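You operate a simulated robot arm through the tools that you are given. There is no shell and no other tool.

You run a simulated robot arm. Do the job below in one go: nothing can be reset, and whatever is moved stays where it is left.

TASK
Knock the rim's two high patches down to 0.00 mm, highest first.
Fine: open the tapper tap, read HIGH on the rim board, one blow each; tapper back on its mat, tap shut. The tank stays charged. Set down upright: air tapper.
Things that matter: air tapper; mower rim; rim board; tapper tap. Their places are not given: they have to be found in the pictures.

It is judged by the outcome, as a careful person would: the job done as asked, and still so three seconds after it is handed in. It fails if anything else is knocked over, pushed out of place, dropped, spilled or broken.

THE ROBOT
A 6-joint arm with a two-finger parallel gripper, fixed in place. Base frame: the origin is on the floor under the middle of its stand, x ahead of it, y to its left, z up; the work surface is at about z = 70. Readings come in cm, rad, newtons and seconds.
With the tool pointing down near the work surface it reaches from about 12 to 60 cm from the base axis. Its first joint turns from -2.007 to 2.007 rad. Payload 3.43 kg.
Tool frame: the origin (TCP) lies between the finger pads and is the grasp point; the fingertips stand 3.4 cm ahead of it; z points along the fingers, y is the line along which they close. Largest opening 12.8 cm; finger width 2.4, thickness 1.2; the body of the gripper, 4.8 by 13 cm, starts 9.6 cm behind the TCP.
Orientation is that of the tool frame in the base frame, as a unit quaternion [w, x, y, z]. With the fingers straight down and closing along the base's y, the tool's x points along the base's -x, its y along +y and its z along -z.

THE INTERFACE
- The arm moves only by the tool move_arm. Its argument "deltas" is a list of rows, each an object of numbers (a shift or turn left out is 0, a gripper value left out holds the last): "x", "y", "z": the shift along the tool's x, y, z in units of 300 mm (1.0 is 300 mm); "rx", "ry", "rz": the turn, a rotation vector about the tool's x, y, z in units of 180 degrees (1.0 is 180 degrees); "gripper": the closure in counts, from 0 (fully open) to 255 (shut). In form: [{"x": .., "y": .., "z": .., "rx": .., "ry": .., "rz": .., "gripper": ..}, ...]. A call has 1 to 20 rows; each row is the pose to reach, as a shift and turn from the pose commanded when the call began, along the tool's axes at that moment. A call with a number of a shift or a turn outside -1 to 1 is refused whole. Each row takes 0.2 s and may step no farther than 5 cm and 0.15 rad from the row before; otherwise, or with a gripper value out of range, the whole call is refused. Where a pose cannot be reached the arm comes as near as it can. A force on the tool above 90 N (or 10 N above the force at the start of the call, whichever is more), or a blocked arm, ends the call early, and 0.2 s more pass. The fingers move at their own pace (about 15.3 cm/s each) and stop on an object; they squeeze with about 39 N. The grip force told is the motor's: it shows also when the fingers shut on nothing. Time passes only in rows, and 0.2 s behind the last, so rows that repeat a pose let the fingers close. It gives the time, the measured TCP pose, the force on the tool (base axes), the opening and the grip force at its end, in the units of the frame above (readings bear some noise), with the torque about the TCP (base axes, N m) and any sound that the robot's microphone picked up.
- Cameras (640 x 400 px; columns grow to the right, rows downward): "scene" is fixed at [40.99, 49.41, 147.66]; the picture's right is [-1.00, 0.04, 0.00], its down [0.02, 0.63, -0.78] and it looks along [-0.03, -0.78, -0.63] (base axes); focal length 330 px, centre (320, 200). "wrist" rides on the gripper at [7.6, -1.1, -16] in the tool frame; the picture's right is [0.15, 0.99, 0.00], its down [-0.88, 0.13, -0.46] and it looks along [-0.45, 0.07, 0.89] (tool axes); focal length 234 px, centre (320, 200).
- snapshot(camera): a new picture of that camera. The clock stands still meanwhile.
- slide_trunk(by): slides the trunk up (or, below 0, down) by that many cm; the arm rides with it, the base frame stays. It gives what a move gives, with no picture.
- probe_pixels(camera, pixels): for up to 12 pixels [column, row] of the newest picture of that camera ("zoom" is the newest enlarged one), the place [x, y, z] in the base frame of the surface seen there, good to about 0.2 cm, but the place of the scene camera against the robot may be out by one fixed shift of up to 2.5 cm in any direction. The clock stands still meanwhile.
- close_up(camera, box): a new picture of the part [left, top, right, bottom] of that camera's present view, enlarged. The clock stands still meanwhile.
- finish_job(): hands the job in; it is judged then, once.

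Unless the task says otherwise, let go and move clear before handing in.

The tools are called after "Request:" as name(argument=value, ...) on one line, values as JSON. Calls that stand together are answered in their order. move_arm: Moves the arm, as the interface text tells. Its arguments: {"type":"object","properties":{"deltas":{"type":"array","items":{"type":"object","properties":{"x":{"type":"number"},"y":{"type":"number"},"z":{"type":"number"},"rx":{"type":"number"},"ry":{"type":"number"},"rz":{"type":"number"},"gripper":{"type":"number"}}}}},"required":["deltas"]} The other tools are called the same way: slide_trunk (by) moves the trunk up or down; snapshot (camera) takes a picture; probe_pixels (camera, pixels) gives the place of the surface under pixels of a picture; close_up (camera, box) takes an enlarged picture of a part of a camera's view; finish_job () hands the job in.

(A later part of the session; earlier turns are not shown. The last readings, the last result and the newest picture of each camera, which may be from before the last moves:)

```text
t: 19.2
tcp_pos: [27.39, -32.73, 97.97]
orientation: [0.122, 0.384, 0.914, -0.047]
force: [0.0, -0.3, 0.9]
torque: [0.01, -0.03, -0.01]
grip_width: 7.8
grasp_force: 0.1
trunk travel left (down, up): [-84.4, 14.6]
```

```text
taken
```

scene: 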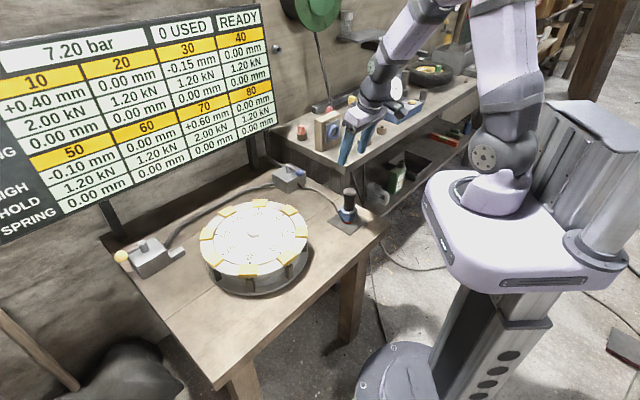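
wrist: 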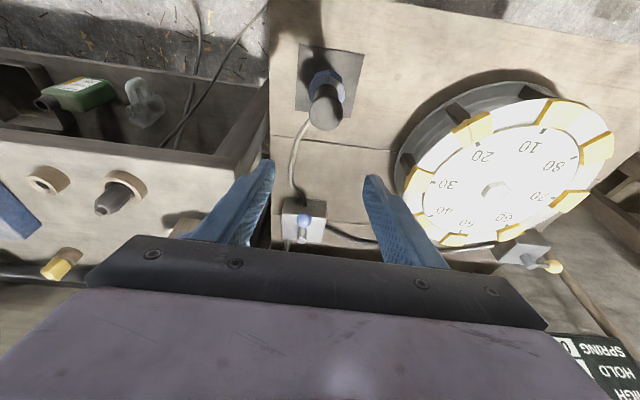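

The wrist view shows the tapper leaning away from the lens at (325,95), with the rim to the right. I'll zoom and probe the knob and handle for an accurate axis.

Request:
close_up(camera="wrist", box=[275, 40, 375, 140])

Request:
probe_pixels(camera="zoom", pixels=[[330, 250], [330, 230], [330, 270], [300, 250], [360, 250], [330, 190], [330, 160], [330, 120], [330, 100], [310, 215], [355, 215], [260, 200]])

```text
4.00 times, centred on (325, 90) of wrist
```

zoom: 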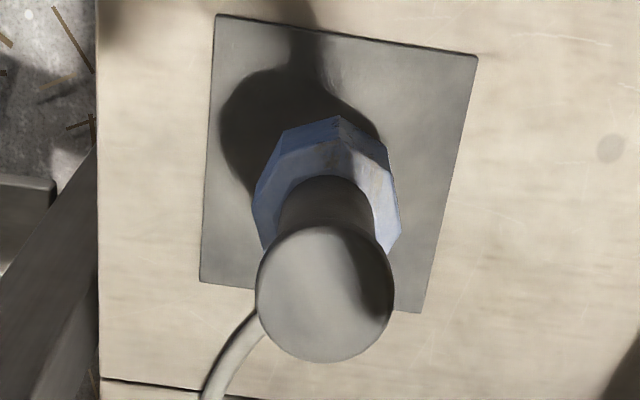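

```text
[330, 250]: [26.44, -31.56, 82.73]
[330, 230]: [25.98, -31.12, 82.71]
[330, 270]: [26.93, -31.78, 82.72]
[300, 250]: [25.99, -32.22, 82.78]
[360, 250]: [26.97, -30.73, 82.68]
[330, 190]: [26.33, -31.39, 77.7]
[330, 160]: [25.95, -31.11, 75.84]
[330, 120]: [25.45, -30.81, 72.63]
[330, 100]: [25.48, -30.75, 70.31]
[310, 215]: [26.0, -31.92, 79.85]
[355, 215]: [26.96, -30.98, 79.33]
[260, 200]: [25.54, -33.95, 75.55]
```

The knob's top ellipse is centred at zoom (325,293), the octagon top is at z≈75.8, and the mat at 70.3. I'll probe the knob centre, its edges and the mat corners.

Request:
probe_pixels(camera="zoom", pixels=[[325, 293], [262, 293], [388, 293], [325, 231], [325, 356], [222, 22], [470, 62], [416, 306], [206, 278], [313, 226], [372, 240], [345, 185]])

```text
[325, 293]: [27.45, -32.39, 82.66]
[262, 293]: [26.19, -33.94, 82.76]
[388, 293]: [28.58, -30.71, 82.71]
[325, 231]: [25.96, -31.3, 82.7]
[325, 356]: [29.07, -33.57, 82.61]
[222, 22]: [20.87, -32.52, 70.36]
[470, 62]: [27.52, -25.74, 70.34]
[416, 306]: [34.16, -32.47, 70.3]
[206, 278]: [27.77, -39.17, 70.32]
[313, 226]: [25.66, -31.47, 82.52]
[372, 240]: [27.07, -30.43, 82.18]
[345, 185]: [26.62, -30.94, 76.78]
```

Tapper axis is (27.47,-32.42), centred on the mat at (27.5,-32.5), knob top z=82.7. I'll go down with fingers open to TCP z≈81.0 around the knob.

Request:
move_arm(deltas=[{"x": 0.038, "y": 0.0047, "z": 0.136}, {"x": 0.076, "y": 0.0047, "z": 0.272}, {"x": 0.114, "y": 0.0047, "z": 0.409}, {"x": 0.1518, "y": 0.0047, "z": 0.545}, {"x": 0.1518, "y": 0.0047, "z": 0.545}])

Request:
snapshot(camera="wrist")

Request:
close_up(camera="scene", box=[300, 150, 400, 240])

```text
t: 20.4
tcp_pos: [27.44, -32.06, 80.92]
orientation: [0.12, 0.344, 0.93, -0.048]
force: [0.1, -1.5, 0.3]
torque: [0.15, -0.03, -0.17]
grip_width: 7.8
grasp_force: 0.0
trunk travel left (down, up): [-84.4, 14.6]
```

```text
taken
```

wrist: 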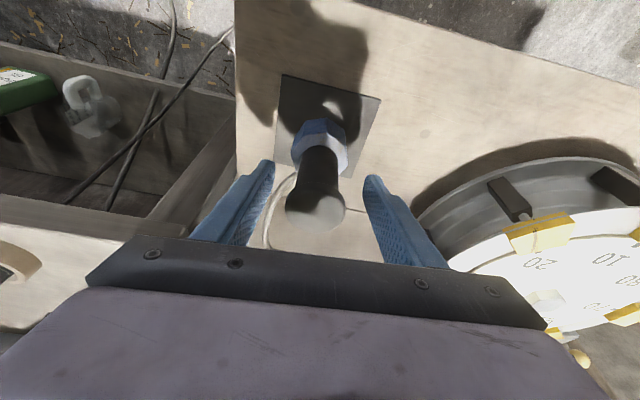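

```text
4.44 times, centred on (350, 195) of scene
```

zoom: 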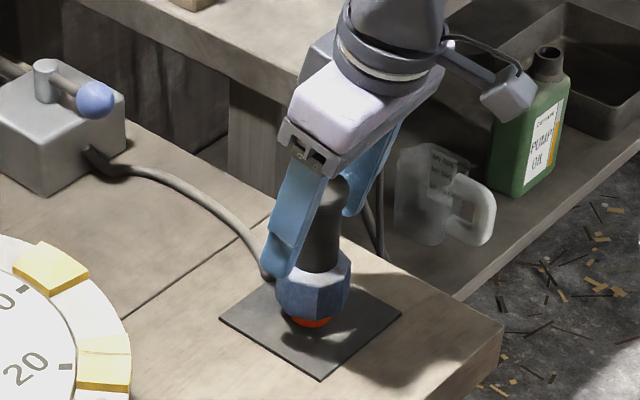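

The fingers straddle the knob, but the tool yaw reads ~5° off the command with a slight force. I'll hold in place briefly and re-read before closing.

Request:
move_arm(deltas=[{"x": 0.0}, {"x": 0.0}])

Request:
close_up(camera="wrist", box=[200, 80, 420, 260])

```text
t: 21.0
tcp_pos: [27.25, -32.42, 81.02]
orientation: [0.123, 0.384, 0.914, -0.047]
force: [1.1, 0.6, 0.3]
torque: [0.0, 0.02, 0.04]
grip_width: 7.81
grasp_force: 0.0
trunk travel left (down, up): [-84.4, 14.6]
```

```text
2.22 times, centred on (310, 170) of wrist
```

zoom: 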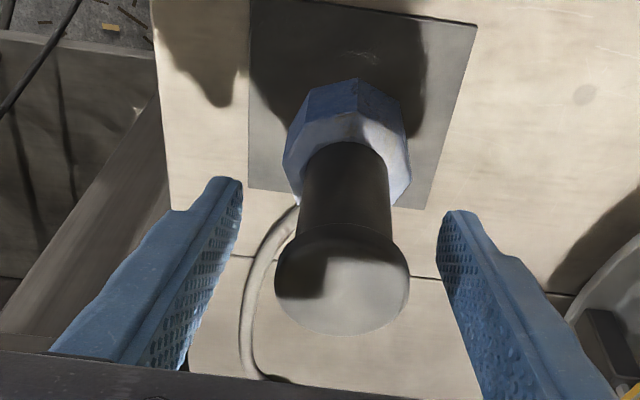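

The arm has settled to the commanded orientation and the knob sits centred between the fingers (zoom: 240 and 440, knob at 342). I'll close the gripper.

Request:
move_arm(deltas=[{"gripper": 140}, {"gripper": 255}, {"gripper": 255}, {"gripper": 255}, {"gripper": 255}])

Request:
close_up(camera="wrist", box=[200, 80, 420, 260])

Request:
close_up(camera="scene", box=[300, 150, 400, 240])

```text
t: 22.2
tcp_pos: [27.3, -32.38, 80.93]
orientation: [0.122, 0.384, 0.914, -0.047]
force: [1.3, -0.4, 0.2]
torque: [-0.08, -0.02, -0.02]
grip_width: 4.34
grasp_force: 38.8
trunk travel left (down, up): [-84.4, 14.6]
```

```text
2.22 times, centred on (310, 170) of wrist
```

zoom: 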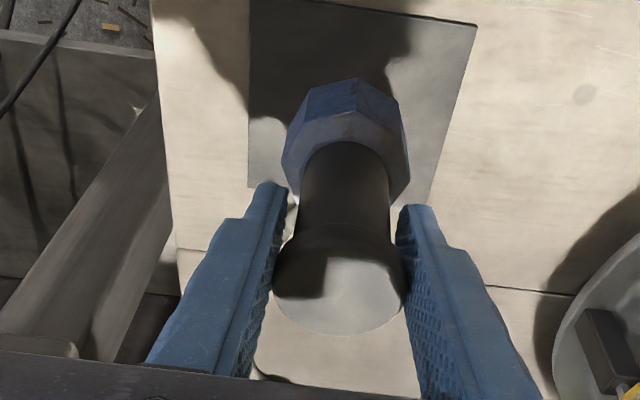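

```text
4.44 times, centred on (350, 195) of scene
```

zoom: 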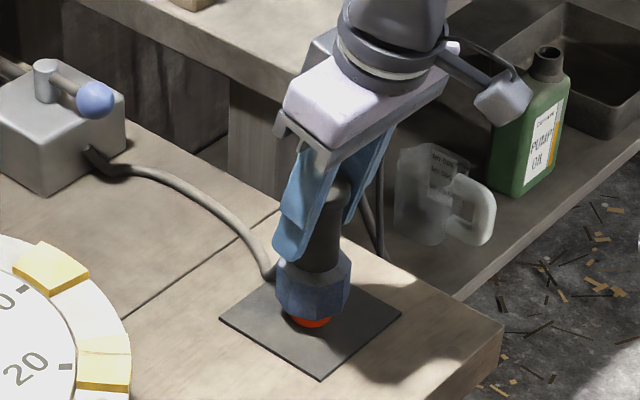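

The grip holds on the knob (4.34 cm, 38.8 N). I'll lift 3 cm slowly and check that the tapper hangs upright.

Request:
move_arm(deltas=[{"x": -0.0086, "z": -0.0322}, {"x": -0.0173, "y": 0.0005, "z": -0.0644}, {"x": -0.0259, "y": 0.0008, "z": -0.0966}, {"x": -0.0259, "y": 0.0008, "z": -0.0966}])

Request:
close_up(camera="wrist", box=[200, 80, 420, 260])

Request:
close_up(camera="scene", box=[300, 150, 400, 240])

Request:
close_up(camera="scene", box=[0, 0, 290, 240])

```text
t: 23.2
tcp_pos: [27.54, -32.44, 83.92]
orientation: [0.123, 0.383, 0.914, -0.047]
force: [0.1, 0.5, -5.4]
torque: [0.05, 0.01, -0.01]
grip_width: 4.35
grasp_force: 38.7
trunk travel left (down, up): [-84.4, 14.6]
```

```text
2.22 times, centred on (310, 170) of wrist
```

zoom: 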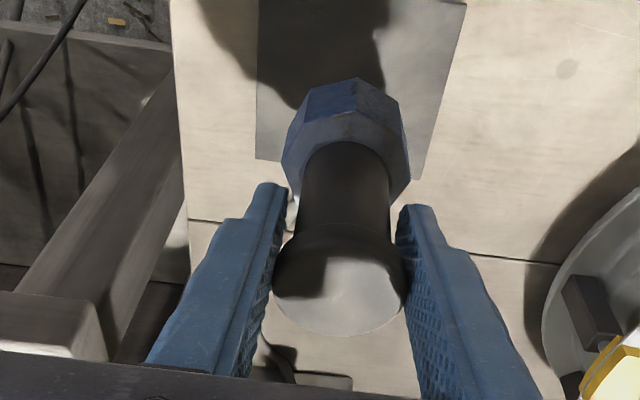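

```text
4.44 times, centred on (350, 195) of scene
```

zoom: 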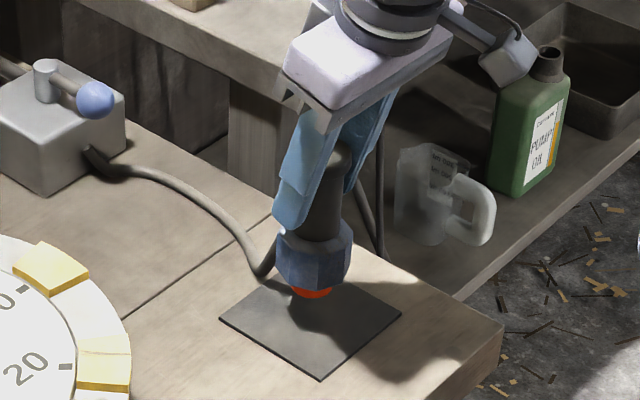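

```text
1.67 times, centred on (145, 120) of scene
```

zoom: 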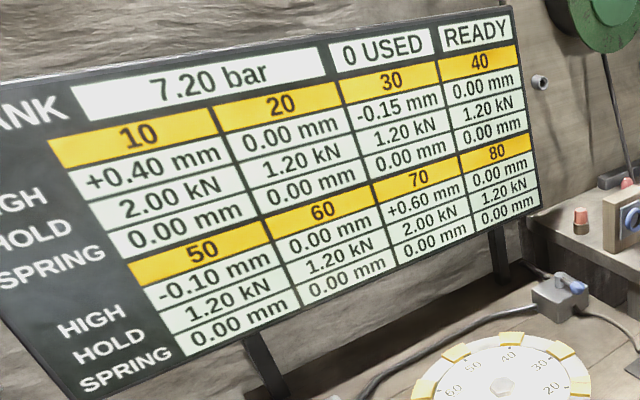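

The tapper hangs upright (5.4 N weight, same look in the wrist view) and the board is unchanged. I'll lift to z≈97 and move halfway toward the rim, well above it.

Request:
move_arm(deltas=[{"x": -0.028, "y": 0.0008, "z": -0.1046}, {"x": -0.0561, "y": 0.0017, "z": -0.2093}, {"x": -0.0842, "y": 0.0026, "z": -0.3139}, {"x": -0.1122, "y": 0.0034, "z": -0.4185}, {"x": -0.1374, "y": 0.1254, "z": -0.4107}, {"x": -0.1626, "y": 0.2474, "z": -0.403}, {"x": -0.1878, "y": 0.3694, "z": -0.3952}, {"x": -0.213, "y": 0.4914, "z": -0.3874}, {"x": -0.2382, "y": 0.6134, "z": -0.3797}, {"x": -0.2635, "y": 0.7355, "z": -0.3719}, {"x": -0.2635, "y": 0.7355, "z": -0.3719}, {"x": -0.2635, "y": 0.7355, "z": -0.3719}])

Request:
snapshot(camera="wrist")

Request:
snapshot(camera="scene")

```text
t: 25.8
tcp_pos: [46.55, -20.44, 96.88]
orientation: [0.123, 0.384, 0.914, -0.049]
force: [-0.2, -0.3, -5.4]
torque: [-0.01, 0.01, -0.01]
grip_width: 4.34
grasp_force: 39.3
trunk travel left (down, up): [-84.4, 14.6]
```

```text
taken
```

wrist: 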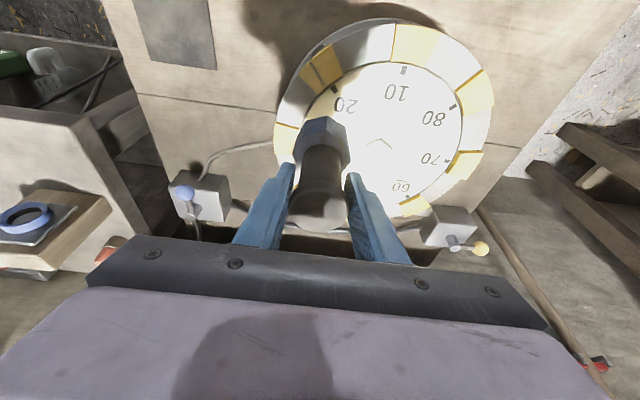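

```text
taken
```

scene: 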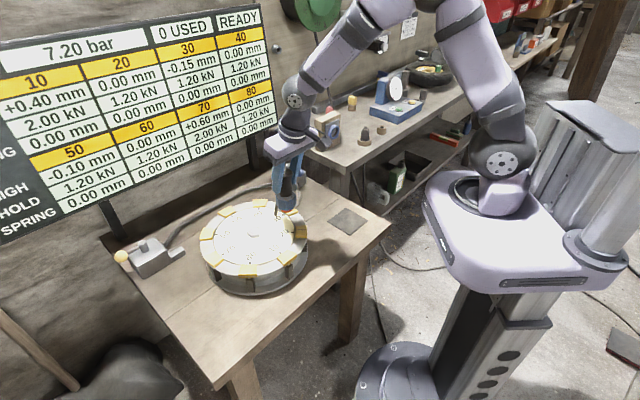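

The tapper is held steady at (46.6,-20.4) over the rim edge, with patches 10 (415,45), 80 (475,95), 70 (463,165) in view. I'll zoom in to measure patch centres.

Request:
close_up(camera="wrist", box=[370, 10, 510, 220])

```text
1.90 times, centred on (440, 115) of wrist
```

zoom: 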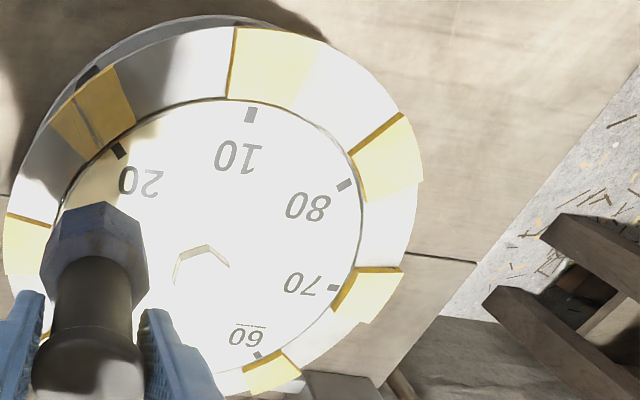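

Patch 70 has corners near zoom (357,267),(403,268),(372,322),(332,310), and patch 10 near (236,28),(322,42),(292,108),(229,98). I'll probe those.

Request:
probe_pixels(camera="zoom", pixels=[[359, 272], [399, 272], [369, 319], [336, 308], [366, 293], [240, 33], [316, 46], [290, 104], [233, 94], [270, 68], [202, 266], [385, 155]])

```text
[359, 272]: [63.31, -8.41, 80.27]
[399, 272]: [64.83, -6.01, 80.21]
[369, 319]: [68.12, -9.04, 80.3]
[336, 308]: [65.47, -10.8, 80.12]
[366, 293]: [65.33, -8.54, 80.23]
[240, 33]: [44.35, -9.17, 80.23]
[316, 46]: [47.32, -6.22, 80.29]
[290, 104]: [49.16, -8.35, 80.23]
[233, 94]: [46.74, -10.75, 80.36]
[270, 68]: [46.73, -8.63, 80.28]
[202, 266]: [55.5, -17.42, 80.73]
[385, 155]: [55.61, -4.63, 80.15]
```

Patch 70's centre is (65.43,-8.56,80.25) and patch 10's is (46.85,-8.6,80.28). I'll move above patch 70 (the highest) with the tip about 3 cm clear.

Request:
move_arm(deltas=[{"x": -0.021, "y": 0.121, "z": 0.0233}, {"x": -0.0421, "y": 0.2419, "z": 0.0467}, {"x": -0.0631, "y": 0.3629, "z": 0.07}, {"x": -0.0842, "y": 0.4838, "z": 0.0933}, {"x": -0.1052, "y": 0.6048, "z": 0.1167}, {"x": -0.1263, "y": 0.7257, "z": 0.14}, {"x": -0.1263, "y": 0.7257, "z": 0.14}, {"x": -0.1263, "y": 0.7257, "z": 0.14}])

Request:
snapshot(camera="wrist")

Request:
close_up(camera="scene", box=[160, 170, 300, 300])

```text
t: 27.6
tcp_pos: [65.81, -8.53, 93.75]
orientation: [0.121, 0.384, 0.914, -0.048]
force: [-0.3, -0.3, -5.2]
torque: [-0.02, 0.03, 0.03]
grip_width: 4.35
grasp_force: 39.2
trunk travel left (down, up): [-84.4, 14.6]
```

```text
taken
```

wrist: 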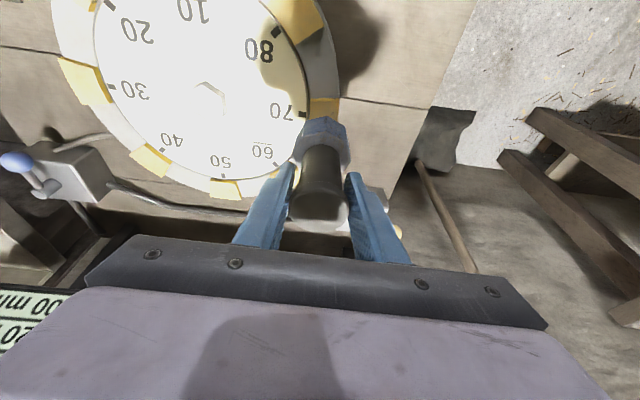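

```text
3.08 times, centred on (230, 235) of scene
```

zoom: 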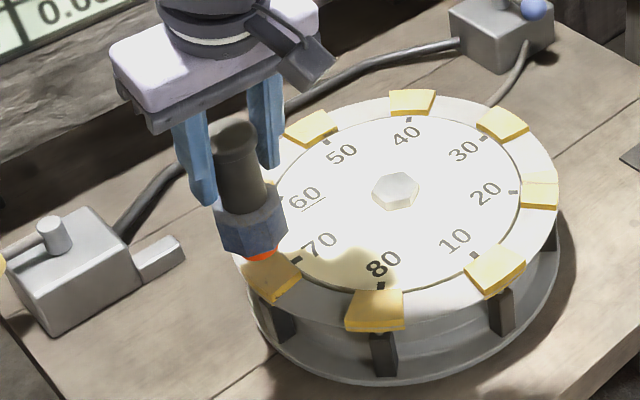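

The tip hovers over patch 70; the TCP reads 0.3 cm too far in x. I'll correct that and come down to about 0.6 cm above the patch.

Request:
move_arm(deltas=[{"x": 0.0068, "y": -0.0071, "z": -0.0019}, {"x": 0.0165, "y": -0.0074, "z": 0.0343}, {"x": 0.0262, "y": -0.0077, "z": 0.0705}, {"x": 0.0262, "y": -0.0077, "z": 0.0705}, {"x": 0.0262, "y": -0.0077, "z": 0.0705}])

Request:
close_up(camera="scene", box=[170, 200, 270, 300])

Request:
close_up(camera="wrist", box=[230, 60, 400, 240])

```text
t: 28.8
tcp_pos: [65.18, -8.6, 91.59]
orientation: [0.122, 0.384, 0.914, -0.048]
force: [0.1, 0.4, -4.8]
torque: [-0.02, 0.0, -0.01]
grip_width: 4.34
grasp_force: 39.0
trunk travel left (down, up): [-84.4, 14.6]
```

```text
4.00 times, centred on (220, 250) of scene
```

zoom: 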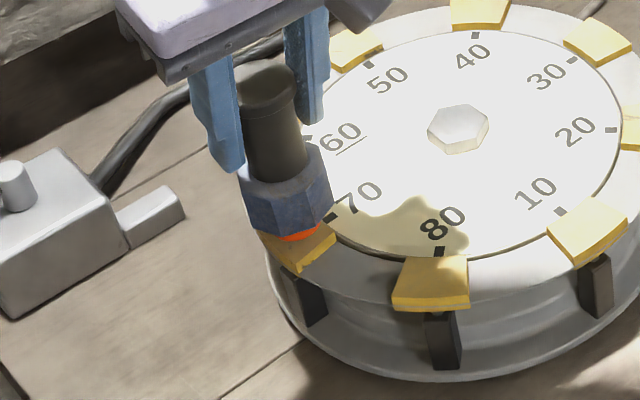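

```text
2.22 times, centred on (315, 150) of wrist
```

zoom: 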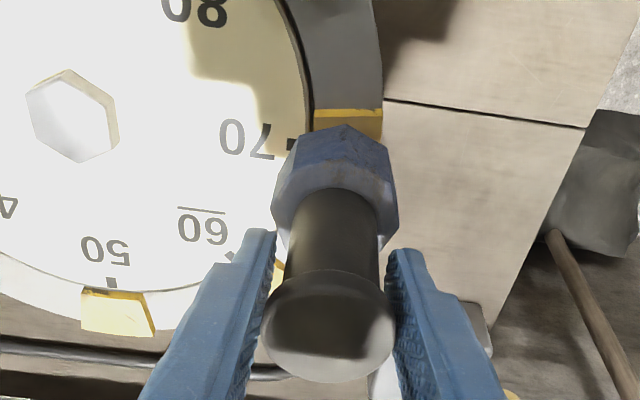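

The red tip appears over the middle of patch 70 at zoom (300,237). I'll probe the tip and patch edges for a last check of centring.

Request:
close_up(camera="scene", box=[190, 235, 240, 275])

Request:
probe_pixels(camera="zoom", pixels=[[320, 200], [300, 200], [340, 200], [280, 200], [360, 195], [330, 210], [330, 240], [330, 280], [230, 200], [420, 210], [330, 150], [330, 300]])

```text
10.00 times, centred on (215, 255) of scene
```

zoom: 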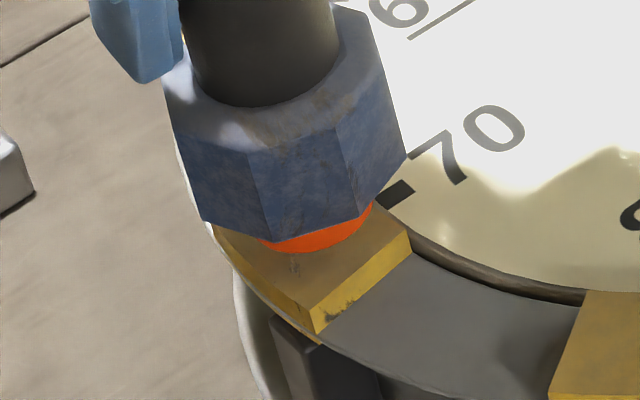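

```text
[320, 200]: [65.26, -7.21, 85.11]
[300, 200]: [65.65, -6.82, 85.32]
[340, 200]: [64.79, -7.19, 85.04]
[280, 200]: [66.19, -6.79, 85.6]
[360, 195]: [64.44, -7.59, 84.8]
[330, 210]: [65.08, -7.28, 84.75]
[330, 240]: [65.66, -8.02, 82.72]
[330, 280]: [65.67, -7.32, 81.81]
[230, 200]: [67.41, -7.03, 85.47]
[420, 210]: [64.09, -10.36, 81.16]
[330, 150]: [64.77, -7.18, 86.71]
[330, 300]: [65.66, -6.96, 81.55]
```

The tip looks near the patch's middle, but I want to confirm the tapper hasn't tilted in the grip; I'll take the same wrist crop as at grasping for comparison and probe it.

Request:
close_up(camera="wrist", box=[200, 80, 420, 260])

Request:
probe_pixels(camera="zoom", pixels=[[340, 300], [285, 290], [400, 290], [340, 325], [340, 130], [300, 160], [395, 160], [350, 85], [350, 100], [352, 70], [330, 60], [380, 62]])

```text
2.22 times, centred on (310, 170) of wrist
```

zoom: 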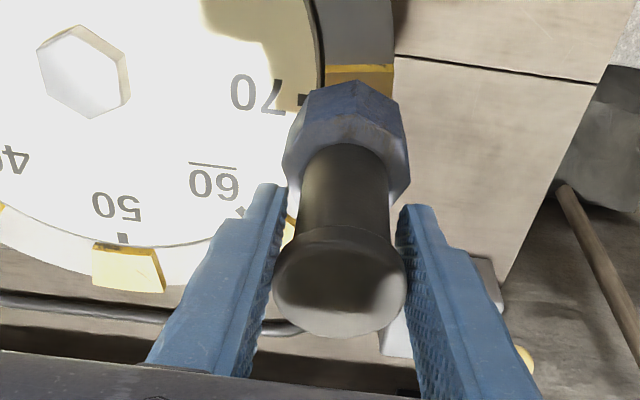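

```text
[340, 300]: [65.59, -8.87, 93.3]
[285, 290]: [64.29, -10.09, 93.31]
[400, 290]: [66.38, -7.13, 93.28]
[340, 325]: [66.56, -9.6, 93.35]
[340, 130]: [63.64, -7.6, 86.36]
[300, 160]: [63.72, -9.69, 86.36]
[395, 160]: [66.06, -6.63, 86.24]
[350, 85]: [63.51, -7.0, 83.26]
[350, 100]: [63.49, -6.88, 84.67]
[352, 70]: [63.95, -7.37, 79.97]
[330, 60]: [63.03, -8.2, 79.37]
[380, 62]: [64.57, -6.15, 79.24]
```

The view is identical to when it was grasped, so the tapper is still upright, its axis at about (65.3,-8.6) over patch 70, tip ~0.65 cm above. I'll lower slowly in small steps.

Request:
move_arm(deltas=[{"x": 0.0017, "z": 0.0064}, {"x": 0.0035, "z": 0.0129}])

```text
t: 29.4
tcp_pos: [65.18, -8.45, 91.12]
orientation: [0.121, 0.384, 0.914, -0.048]
force: [0.1, -0.3, -4.2]
torque: [0.03, 0.01, -0.04]
grip_width: 4.35
grasp_force: 39.1
trunk travel left (down, up): [-84.4, 14.6]
```

No contact yet (−4.2 N is just the weight). I'll lower a further 0.2 cm.

Request:
move_arm(deltas=[{"x": 0.0017, "z": 0.0064}])

```text
t: 29.8
tcp_pos: [65.18, -8.44, 90.99]
orientation: [0.122, 0.384, 0.914, -0.048]
force: [-0.4, -0.2, -4.6]
torque: [0.03, 0.03, 0.0]
grip_width: 4.35
grasp_force: 38.9
trunk travel left (down, up): [-84.4, 14.6]
```

Still hanging free. I'll lower another 0.15 cm.

Request:
move_arm(deltas=[{"x": 0.0013, "z": 0.0048}])

```text
t: 30.2
tcp_pos: [65.22, -8.63, 90.8]
orientation: [0.122, 0.384, 0.914, -0.047]
force: [-0.5, -0.1, -4.7]
torque: [0.01, 0.05, 0.0]
grip_width: 4.35
grasp_force: 39.2
trunk travel left (down, up): [-84.4, 14.6]
```

Request:
move_arm(deltas=[{"x": 0.0013, "z": 0.0048}])

Request:
close_up(camera="scene", box=[190, 235, 240, 275])

```text
t: 30.6
tcp_pos: [65.11, -8.55, 90.86]
orientation: [0.122, 0.384, 0.914, -0.047]
force: [-0.2, 0.5, -2.7]
torque: [0.02, 0.04, 0.0]
grip_width: 4.38
grasp_force: 39.4
trunk travel left (down, up): [-84.4, 14.6]
```

```text
10.00 times, centred on (215, 255) of scene
```

zoom: 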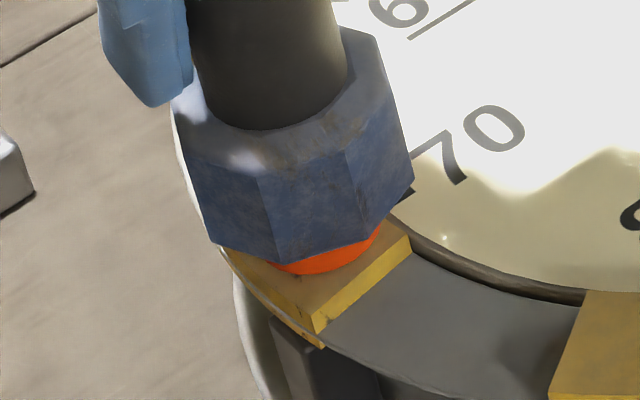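

Contact is starting (force eased from −4.7 to −2.7 N) and the tip sits centrally on patch 70. I'll press further in small steps.

Request:
move_arm(deltas=[{"x": 0.0009, "z": 0.0032}])

```text
t: 31.0
tcp_pos: [65.05, -8.48, 90.83]
orientation: [0.123, 0.384, 0.914, -0.047]
force: [-0.3, -0.4, 1.6]
torque: [-0.18, 0.06, -0.01]
grip_width: 4.33
grasp_force: 38.6
trunk travel left (down, up): [-84.4, 14.6]
```

The patch now carries the tapper's weight plus about 2 N. I'll press another 0.1 cm.

Request:
move_arm(deltas=[{"x": 0.0009, "z": 0.0032}])

Request:
close_up(camera="scene", box=[0, 0, 290, 240])

```text
t: 31.4
tcp_pos: [65.23, -8.31, 90.79]
orientation: [0.125, 0.384, 0.914, -0.047]
force: [0.9, -2.0, 8.2]
torque: [-0.37, 0.11, 0.05]
grip_width: 4.35
grasp_force: 39.4
trunk travel left (down, up): [-84.4, 14.6]
```

```text
1.67 times, centred on (145, 120) of scene
```

zoom: 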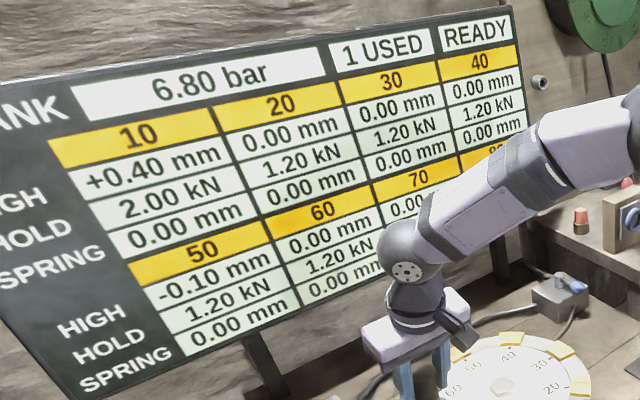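

The blow fired: the board shows 1 USED, 6.80 bar, 70 apparently at 0.00 and its opposite 30 now at 0.00. I'll lift straight off now.

Request:
move_arm(deltas=[{"x": -0.0086, "z": -0.0322}, {"x": -0.0259, "z": -0.0966}, {"x": -0.0432, "z": -0.161}, {"x": -0.0432, "z": -0.161}])

Request:
snapshot(camera="scene")

Request:
close_up(camera="wrist", box=[200, 80, 420, 260])

```text
t: 32.4
tcp_pos: [65.18, -8.48, 95.57]
orientation: [0.121, 0.384, 0.914, -0.049]
force: [0.6, 0.6, -5.9]
torque: [0.03, 0.0, -0.01]
grip_width: 4.36
grasp_force: 38.8
trunk travel left (down, up): [-84.4, 14.6]
```

```text
taken
```

scene: 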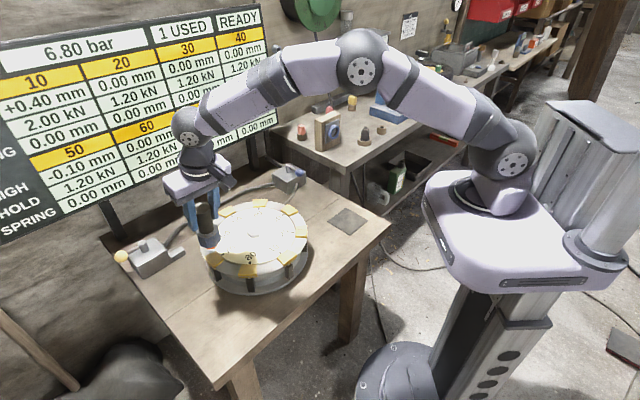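

```text
2.22 times, centred on (310, 170) of wrist
```

zoom: 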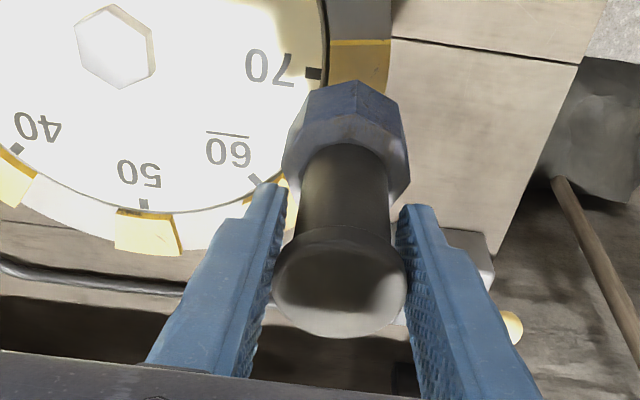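

The tapper is clear of the rim and still upright, but the arm hides 70 on the board. I'll move over to patch 10, which should also uncover the board.

Request:
move_arm(deltas=[{"x": 0.082, "y": -0.0877, "z": -0.0227}, {"x": 0.164, "y": -0.1753, "z": -0.0455}, {"x": 0.246, "y": -0.263, "z": -0.0682}, {"x": 0.328, "y": -0.3506, "z": -0.091}, {"x": 0.41, "y": -0.4383, "z": -0.1137}, {"x": 0.41, "y": -0.4383, "z": -0.1137}, {"x": 0.41, "y": -0.4383, "z": -0.1137}])

Request:
close_up(camera="scene", box=[0, 0, 290, 240])

Request:
close_up(camera="wrist", box=[200, 80, 420, 260])

Request:
close_up(camera="scene", box=[230, 200, 330, 300])

```text
t: 34.0
tcp_pos: [46.81, -8.6, 95.67]
orientation: [0.123, 0.384, 0.914, -0.048]
force: [0.1, -0.2, -4.1]
torque: [0.0, -0.01, 0.02]
grip_width: 4.32
grasp_force: 39.4
trunk travel left (down, up): [-84.4, 14.6]
```

```text
1.67 times, centred on (145, 120) of scene
```

zoom: 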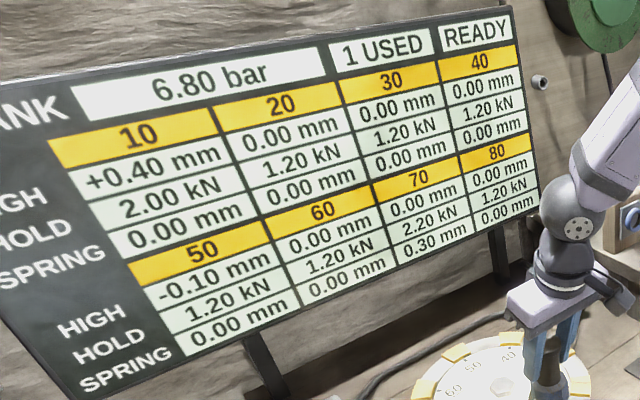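

```text
2.22 times, centred on (310, 170) of wrist
```

zoom: 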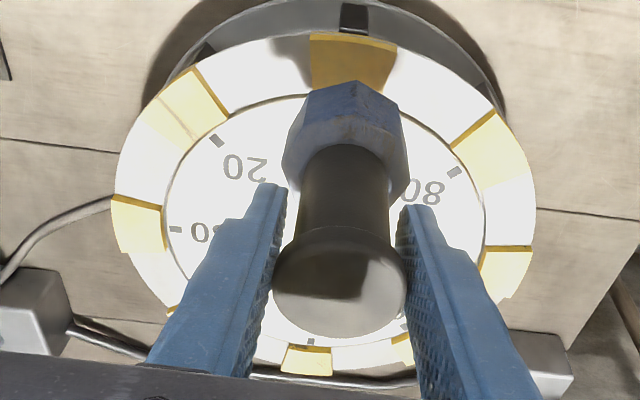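

```text
4.00 times, centred on (280, 250) of scene
```

zoom: 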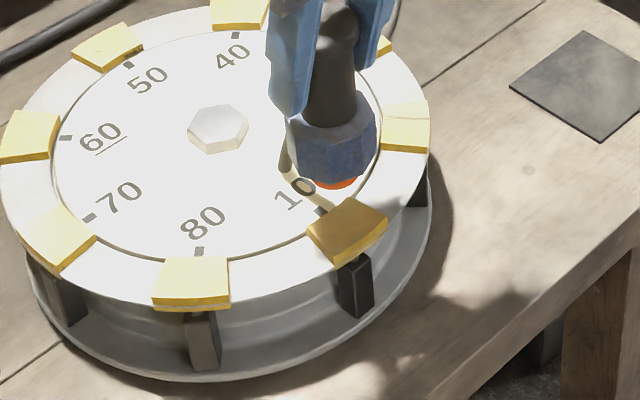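

The board shows 70 at 0.00 mm (30 also 0.00), with 10 still +0.40 and 50 at −0.10. The tapper is above patch 10 at (46.8,-8.6), so I'll lower to ~0.4 cm above it.

Request:
move_arm(deltas=[{"x": 0.0188, "y": -0.0005, "z": 0.07}, {"x": 0.0336, "y": -0.001, "z": 0.1255}, {"x": 0.0375, "y": -0.001, "z": 0.14}, {"x": 0.0375, "y": -0.001, "z": 0.14}])

Request:
close_up(camera="scene", box=[260, 230, 320, 275])

```text
t: 35.0
tcp_pos: [46.9, -8.64, 91.23]
orientation: [0.123, 0.384, 0.914, -0.047]
force: [0.2, -1.0, -4.7]
torque: [0.02, 0.02, 0.01]
grip_width: 4.35
grasp_force: 39.1
trunk travel left (down, up): [-84.4, 14.6]
```

```text
8.89 times, centred on (290, 252) of scene
```

zoom: 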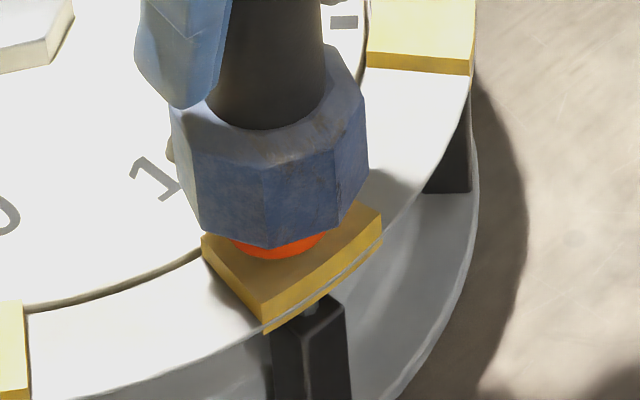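

The tip is over patch 10, perhaps 0.3 cm off to one side (tip at (278,237), patch middle at (292,227)). I'll nudge it across and lower a little.

Request:
move_arm(deltas=[{"x": 0.001, "y": -0.0106, "z": -0.0004}, {"x": 0.0023, "y": -0.0106, "z": 0.0044}])

Request:
close_up(camera="scene", box=[260, 230, 320, 275])

```text
t: 35.6
tcp_pos: [46.53, -8.83, 91.04]
orientation: [0.123, 0.384, 0.914, -0.047]
force: [-0.2, 0.7, -4.7]
torque: [0.03, -0.01, -0.02]
grip_width: 4.34
grasp_force: 39.2
trunk travel left (down, up): [-84.4, 14.6]
```

```text
8.89 times, centred on (290, 252) of scene
```

zoom: 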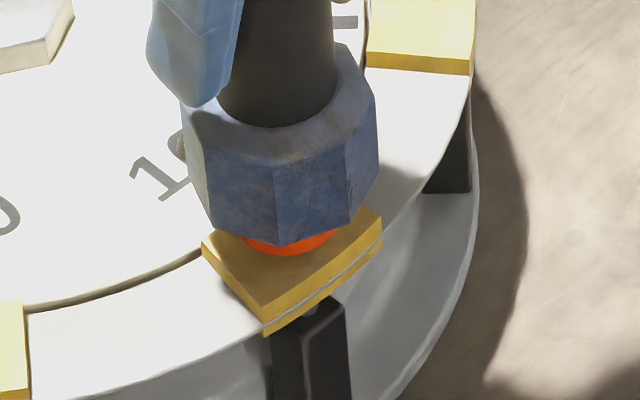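

The tip is well centred on patch 10 now. I'll lower in small steps as before.

Request:
move_arm(deltas=[{"x": 0.0013, "z": 0.0048}])

```text
t: 36.0
tcp_pos: [46.55, -8.84, 91.01]
orientation: [0.122, 0.383, 0.914, -0.047]
force: [0.1, 0.6, -5.0]
torque: [0.03, 0.01, 0.0]
grip_width: 4.34
grasp_force: 38.5
trunk travel left (down, up): [-84.4, 14.6]
```

Request:
move_arm(deltas=[{"x": 0.0013, "z": 0.0048}])

```text
t: 36.4
tcp_pos: [46.5, -8.79, 90.86]
orientation: [0.122, 0.384, 0.914, -0.048]
force: [0.2, -0.5, -5.1]
torque: [-0.03, 0.0, -0.02]
grip_width: 4.33
grasp_force: 39.0
trunk travel left (down, up): [-84.4, 14.6]
```

Still hanging free (−5.1 N). I'll lower another 0.1 cm.

Request:
move_arm(deltas=[{"x": 0.0009, "z": 0.0032}])

```text
t: 36.8
tcp_pos: [46.5, -8.93, 90.72]
orientation: [0.122, 0.383, 0.914, -0.047]
force: [-1.3, 1.5, -1.1]
torque: [0.15, 0.12, 0.0]
grip_width: 4.33
grasp_force: 39.4
trunk travel left (down, up): [-84.4, 14.6]
```

Contact has begun (about 4 N taken up). I'll press 0.1 cm more and check the board.

Request:
move_arm(deltas=[{"x": 0.0009, "z": 0.0032}])

Request:
close_up(camera="scene", box=[0, 0, 290, 240])

```text
t: 37.2
tcp_pos: [46.47, -8.79, 90.79]
orientation: [0.123, 0.383, 0.914, -0.047]
force: [-1.0, 0.0, 5.8]
torque: [-0.11, 0.24, -0.03]
grip_width: 4.34
grasp_force: 38.9
trunk travel left (down, up): [-84.4, 14.6]
```

```text
1.67 times, centred on (145, 120) of scene
```

zoom: 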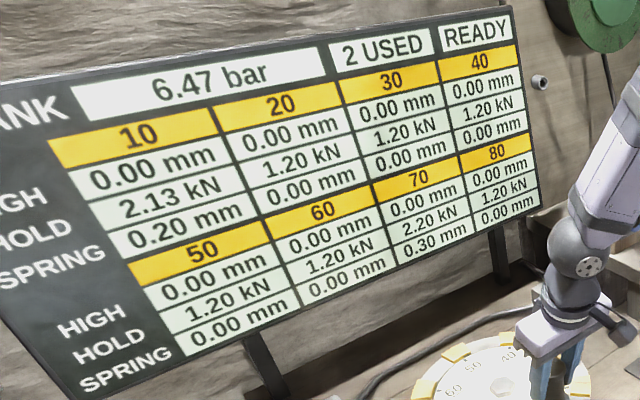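

The second blow fired: 2 USED, 6.47 bar, and every patch reads 0.00 mm. I'll lift straight off.

Request:
move_arm(deltas=[{"x": -0.0086, "z": -0.0322}, {"x": -0.0302, "y": 0.0009, "z": -0.1127}, {"x": -0.0518, "y": 0.0016, "z": -0.1932}, {"x": -0.0518, "y": 0.0016, "z": -0.1932}])

Request:
close_up(camera="wrist", box=[200, 80, 420, 260])

Request:
snapshot(camera="scene")

```text
t: 38.2
tcp_pos: [46.41, -8.89, 96.48]
orientation: [0.122, 0.385, 0.914, -0.047]
force: [0.9, -0.2, -4.5]
torque: [0.0, 0.05, -0.01]
grip_width: 4.33
grasp_force: 39.2
trunk travel left (down, up): [-84.4, 14.6]
```

```text
2.22 times, centred on (310, 170) of wrist
```

zoom: 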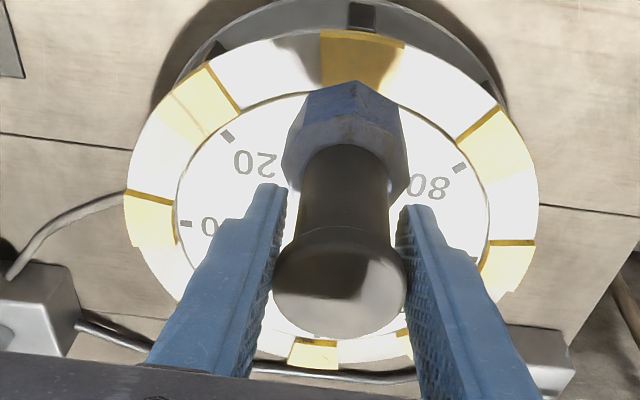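

```text
taken
```

scene: 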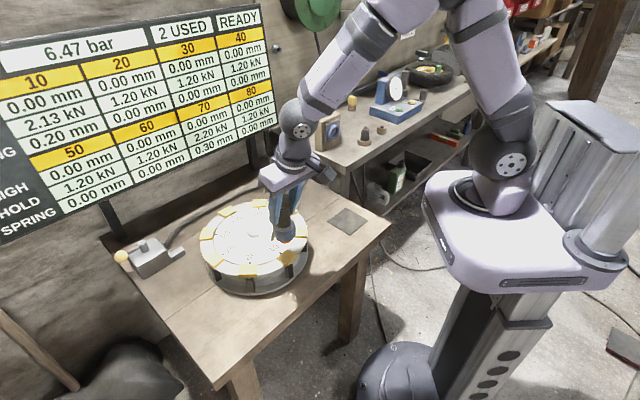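

The tapper is still upright in the grip. I'll carry it back above its mat at the same height.

Request:
move_arm(deltas=[{"x": -0.013, "y": -0.111, "z": 0.0026}, {"x": -0.026, "y": -0.222, "z": 0.0052}, {"x": -0.0389, "y": -0.333, "z": 0.0077}, {"x": -0.0519, "y": -0.444, "z": 0.0103}, {"x": -0.0649, "y": -0.555, "z": 0.0129}, {"x": -0.0779, "y": -0.666, "z": 0.0155}, {"x": -0.0909, "y": -0.777, "z": 0.018}, {"x": -0.1038, "y": -0.888, "z": 0.0206}, {"x": -0.1168, "y": -0.999, "z": 0.0232}, {"x": -0.1168, "y": -0.999, "z": 0.0232}, {"x": -0.1168, "y": -0.999, "z": 0.0232}])

Request:
snapshot(camera="wrist")

Request:
close_up(camera="scene", box=[300, 150, 400, 240])

```text
t: 40.6
tcp_pos: [27.44, -32.34, 96.84]
orientation: [0.123, 0.384, 0.914, -0.047]
force: [0.2, 0.0, -5.2]
torque: [-0.02, 0.01, 0.01]
grip_width: 4.35
grasp_force: 38.5
trunk travel left (down, up): [-84.4, 14.6]
```

```text
taken
```

wrist: 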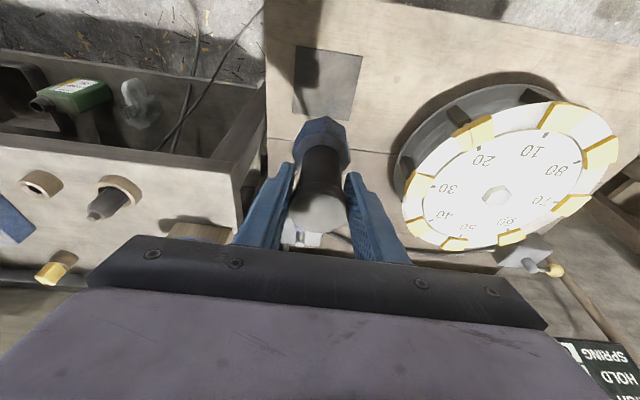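

```text
4.44 times, centred on (350, 195) of scene
```

zoom: 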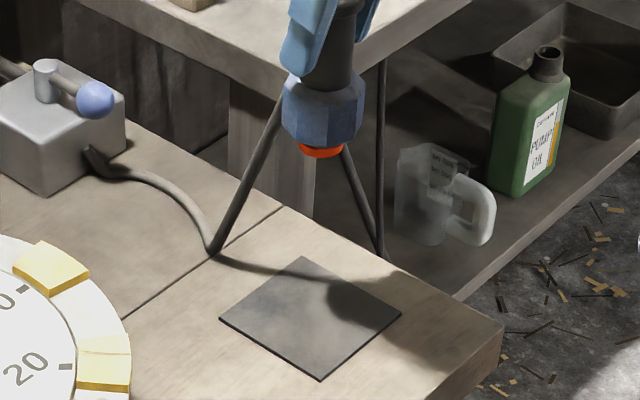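

The tapper is over the mat at (27.4,-32.3). I'll lower to about 0.4 cm above the mat and let it settle.

Request:
move_arm(deltas=[{"x": 0.0266, "y": -0.0008, "z": 0.0992}, {"x": 0.0532, "y": -0.0016, "z": 0.1984}, {"x": 0.0797, "y": -0.0024, "z": 0.2975}, {"x": 0.1063, "y": -0.0032, "z": 0.3967}, {"x": 0.123, "y": -0.0038, "z": 0.459}, {"x": 0.1329, "y": -0.004, "z": 0.4959}, {"x": 0.1329, "y": -0.004, "z": 0.4959}, {"x": 0.1329, "y": -0.004, "z": 0.4959}])

Request:
close_up(camera="scene", box=[300, 150, 400, 240])

Request:
close_up(camera="wrist", box=[200, 80, 420, 260])

```text
t: 42.4
tcp_pos: [27.55, -32.36, 81.28]
orientation: [0.122, 0.384, 0.914, -0.048]
force: [-0.3, 0.7, -4.4]
torque: [0.02, 0.05, 0.02]
grip_width: 4.34
grasp_force: 39.5
trunk travel left (down, up): [-84.4, 14.6]
```

```text
4.44 times, centred on (350, 195) of scene
```

zoom: 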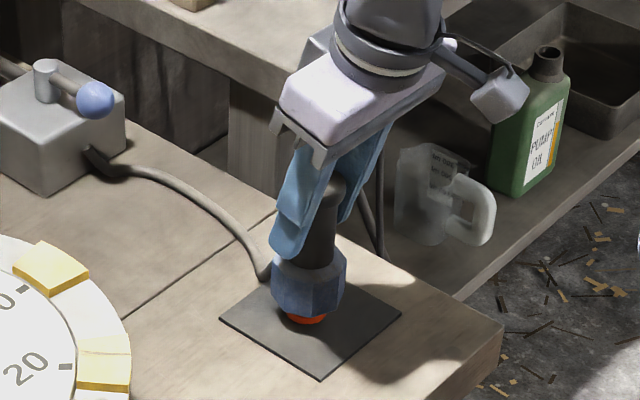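

```text
2.22 times, centred on (310, 170) of wrist
```

zoom: 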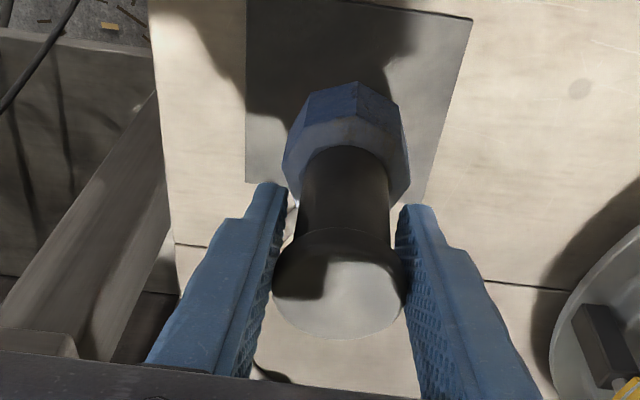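

It matches the grasp view, and the tip is just above the mat. I'll lower in 0.1 cm steps and stop at the lightest contact so it doesn't fire.

Request:
move_arm(deltas=[{"x": 0.0009, "z": 0.0032}])

```text
t: 42.8
tcp_pos: [27.56, -32.32, 81.19]
orientation: [0.122, 0.385, 0.914, -0.047]
force: [0.4, -0.7, -4.8]
torque: [0.03, 0.01, 0.0]
grip_width: 4.34
grasp_force: 39.1
trunk travel left (down, up): [-84.4, 14.6]
```

Request:
move_arm(deltas=[{"x": 0.0009, "z": 0.0032}])

```text
t: 43.2
tcp_pos: [27.64, -32.41, 81.12]
orientation: [0.122, 0.384, 0.914, -0.048]
force: [-0.2, -0.2, -4.7]
torque: [0.03, 0.04, 0.04]
grip_width: 4.33
grasp_force: 39.0
trunk travel left (down, up): [-84.4, 14.6]
```

Request:
move_arm(deltas=[{"x": 0.0009, "z": 0.0032}])

```text
t: 43.6
tcp_pos: [27.62, -32.39, 81.05]
orientation: [0.123, 0.384, 0.914, -0.047]
force: [0.0, 1.5, -3.2]
torque: [0.1, 0.02, -0.02]
grip_width: 4.32
grasp_force: 39.0
trunk travel left (down, up): [-84.4, 14.6]
```

Light contact with the mat (about 1.5–2 N). I'll open the fingers to release it standing.

Request:
move_arm(deltas=[{"gripper": 150}, {"gripper": 100}, {"gripper": 100}, {"gripper": 100}])

Request:
close_up(camera="scene", box=[300, 150, 400, 240])

Request:
close_up(camera="wrist", box=[200, 80, 420, 260])

```text
t: 44.6
tcp_pos: [27.44, -32.38, 80.94]
orientation: [0.123, 0.383, 0.914, -0.048]
force: [-0.2, -0.5, 0.3]
torque: [0.03, 0.01, 0.02]
grip_width: 7.77
grasp_force: 0.1
trunk travel left (down, up): [-84.4, 14.6]
```

```text
4.44 times, centred on (350, 195) of scene
```

zoom: 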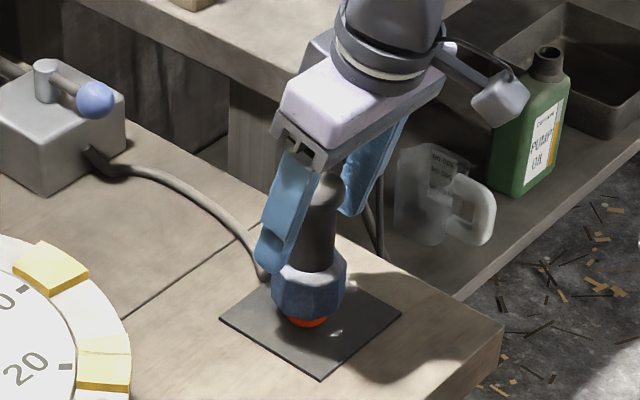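

```text
2.22 times, centred on (310, 170) of wrist
```

zoom: 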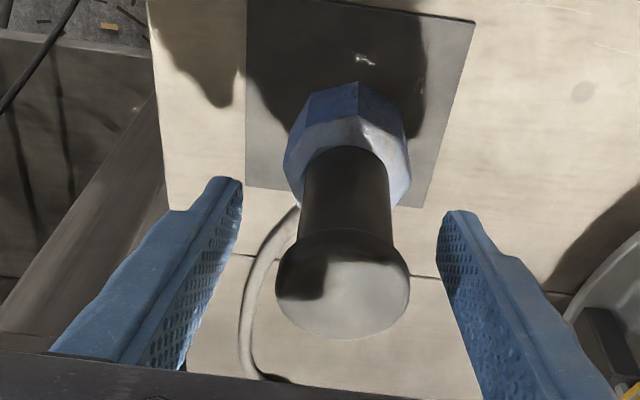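

The tapper stands upright on its mat with the fingers clear on both sides. I'll rise straight up.

Request:
move_arm(deltas=[{"x": -0.0173, "y": 0.0005, "z": -0.0644}, {"x": -0.0432, "y": 0.0013, "z": -0.161}, {"x": -0.0777, "y": 0.0023, "z": -0.2898}, {"x": -0.1122, "y": 0.0034, "z": -0.4185}, {"x": -0.1468, "y": 0.0044, "z": -0.5473}, {"x": -0.1468, "y": 0.0044, "z": -0.5473}])

Request:
snapshot(camera="scene")

Request:
snapshot(camera="wrist")

```text
t: 46.0
tcp_pos: [27.45, -32.47, 98.14]
orientation: [0.122, 0.384, 0.914, -0.047]
force: [0.3, 0.4, 1.0]
torque: [0.03, -0.01, 0.01]
grip_width: 7.8
grasp_force: 0.1
trunk travel left (down, up): [-84.4, 14.6]
```

```text
taken
```

scene: 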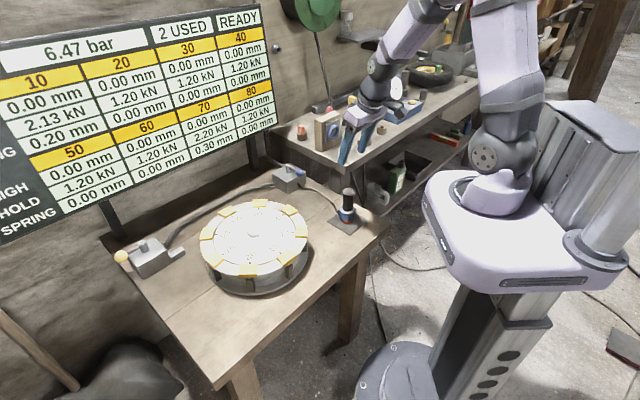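

```text
taken
```

wrist: 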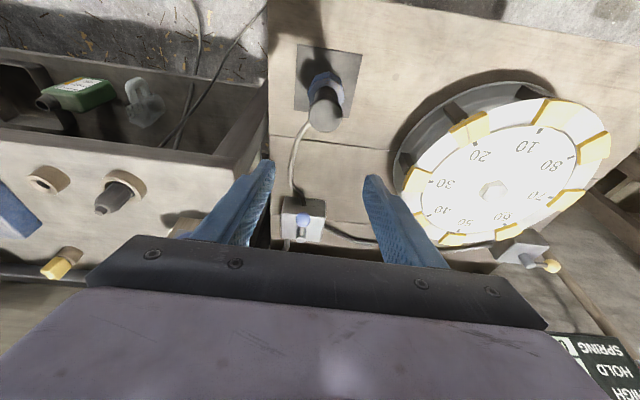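

The tapper stands on its mat, and the board still shows all 0.00 mm, 2 USED, 6.47 bar, READY. Now I'll close the fingers and move above the right side of the tap lever to shut it.

Request:
move_arm(deltas=[{"x": -0.115, "y": 0.0198, "z": 0.03, "ry": -0.0111, "gripper": 255}, {"x": -0.23, "y": 0.0395, "z": 0.08, "ry": -0.0222}, {"x": -0.345, "y": 0.0593, "z": 0.15, "ry": -0.0333}, {"x": -0.46, "y": 0.079, "z": 0.22, "ry": -0.0444}, {"x": -0.575, "y": 0.0988, "z": 0.31, "ry": -0.0556}, {"x": -0.69, "y": 0.1186, "z": 0.393, "ry": -0.0667}, {"x": -0.69, "y": 0.1186, "z": 0.393, "ry": -0.0667}, {"x": -0.69, "y": 0.1186, "z": 0.393, "ry": -0.0667}])

Request:
snapshot(camera="wrist")

Request:
close_up(camera="scene", box=[240, 90, 380, 230])

```text
t: 47.8
tcp_pos: [46.36, -46.13, 91.84]
orientation: [0.217, 0.377, 0.896, -0.088]
force: [-0.4, -0.3, -0.8]
torque: [0.01, -0.01, 0.03]
grip_width: 0.0
grasp_force: 33.0
trunk travel left (down, up): [-84.4, 14.6]
```

```text
taken
```

wrist: 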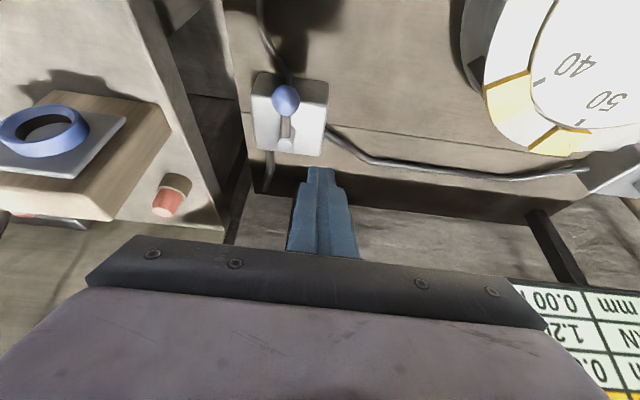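

```text
2.86 times, centred on (310, 160) of scene
```

zoom: 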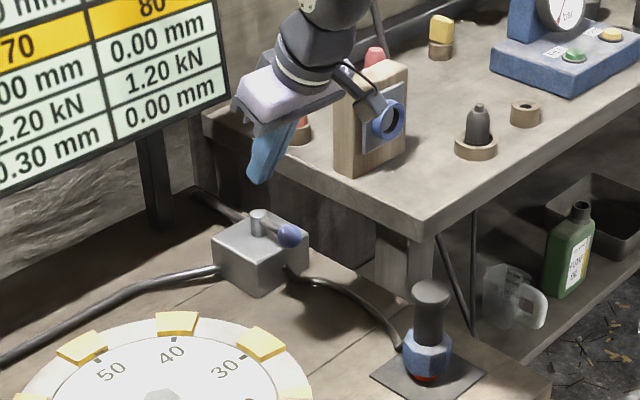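

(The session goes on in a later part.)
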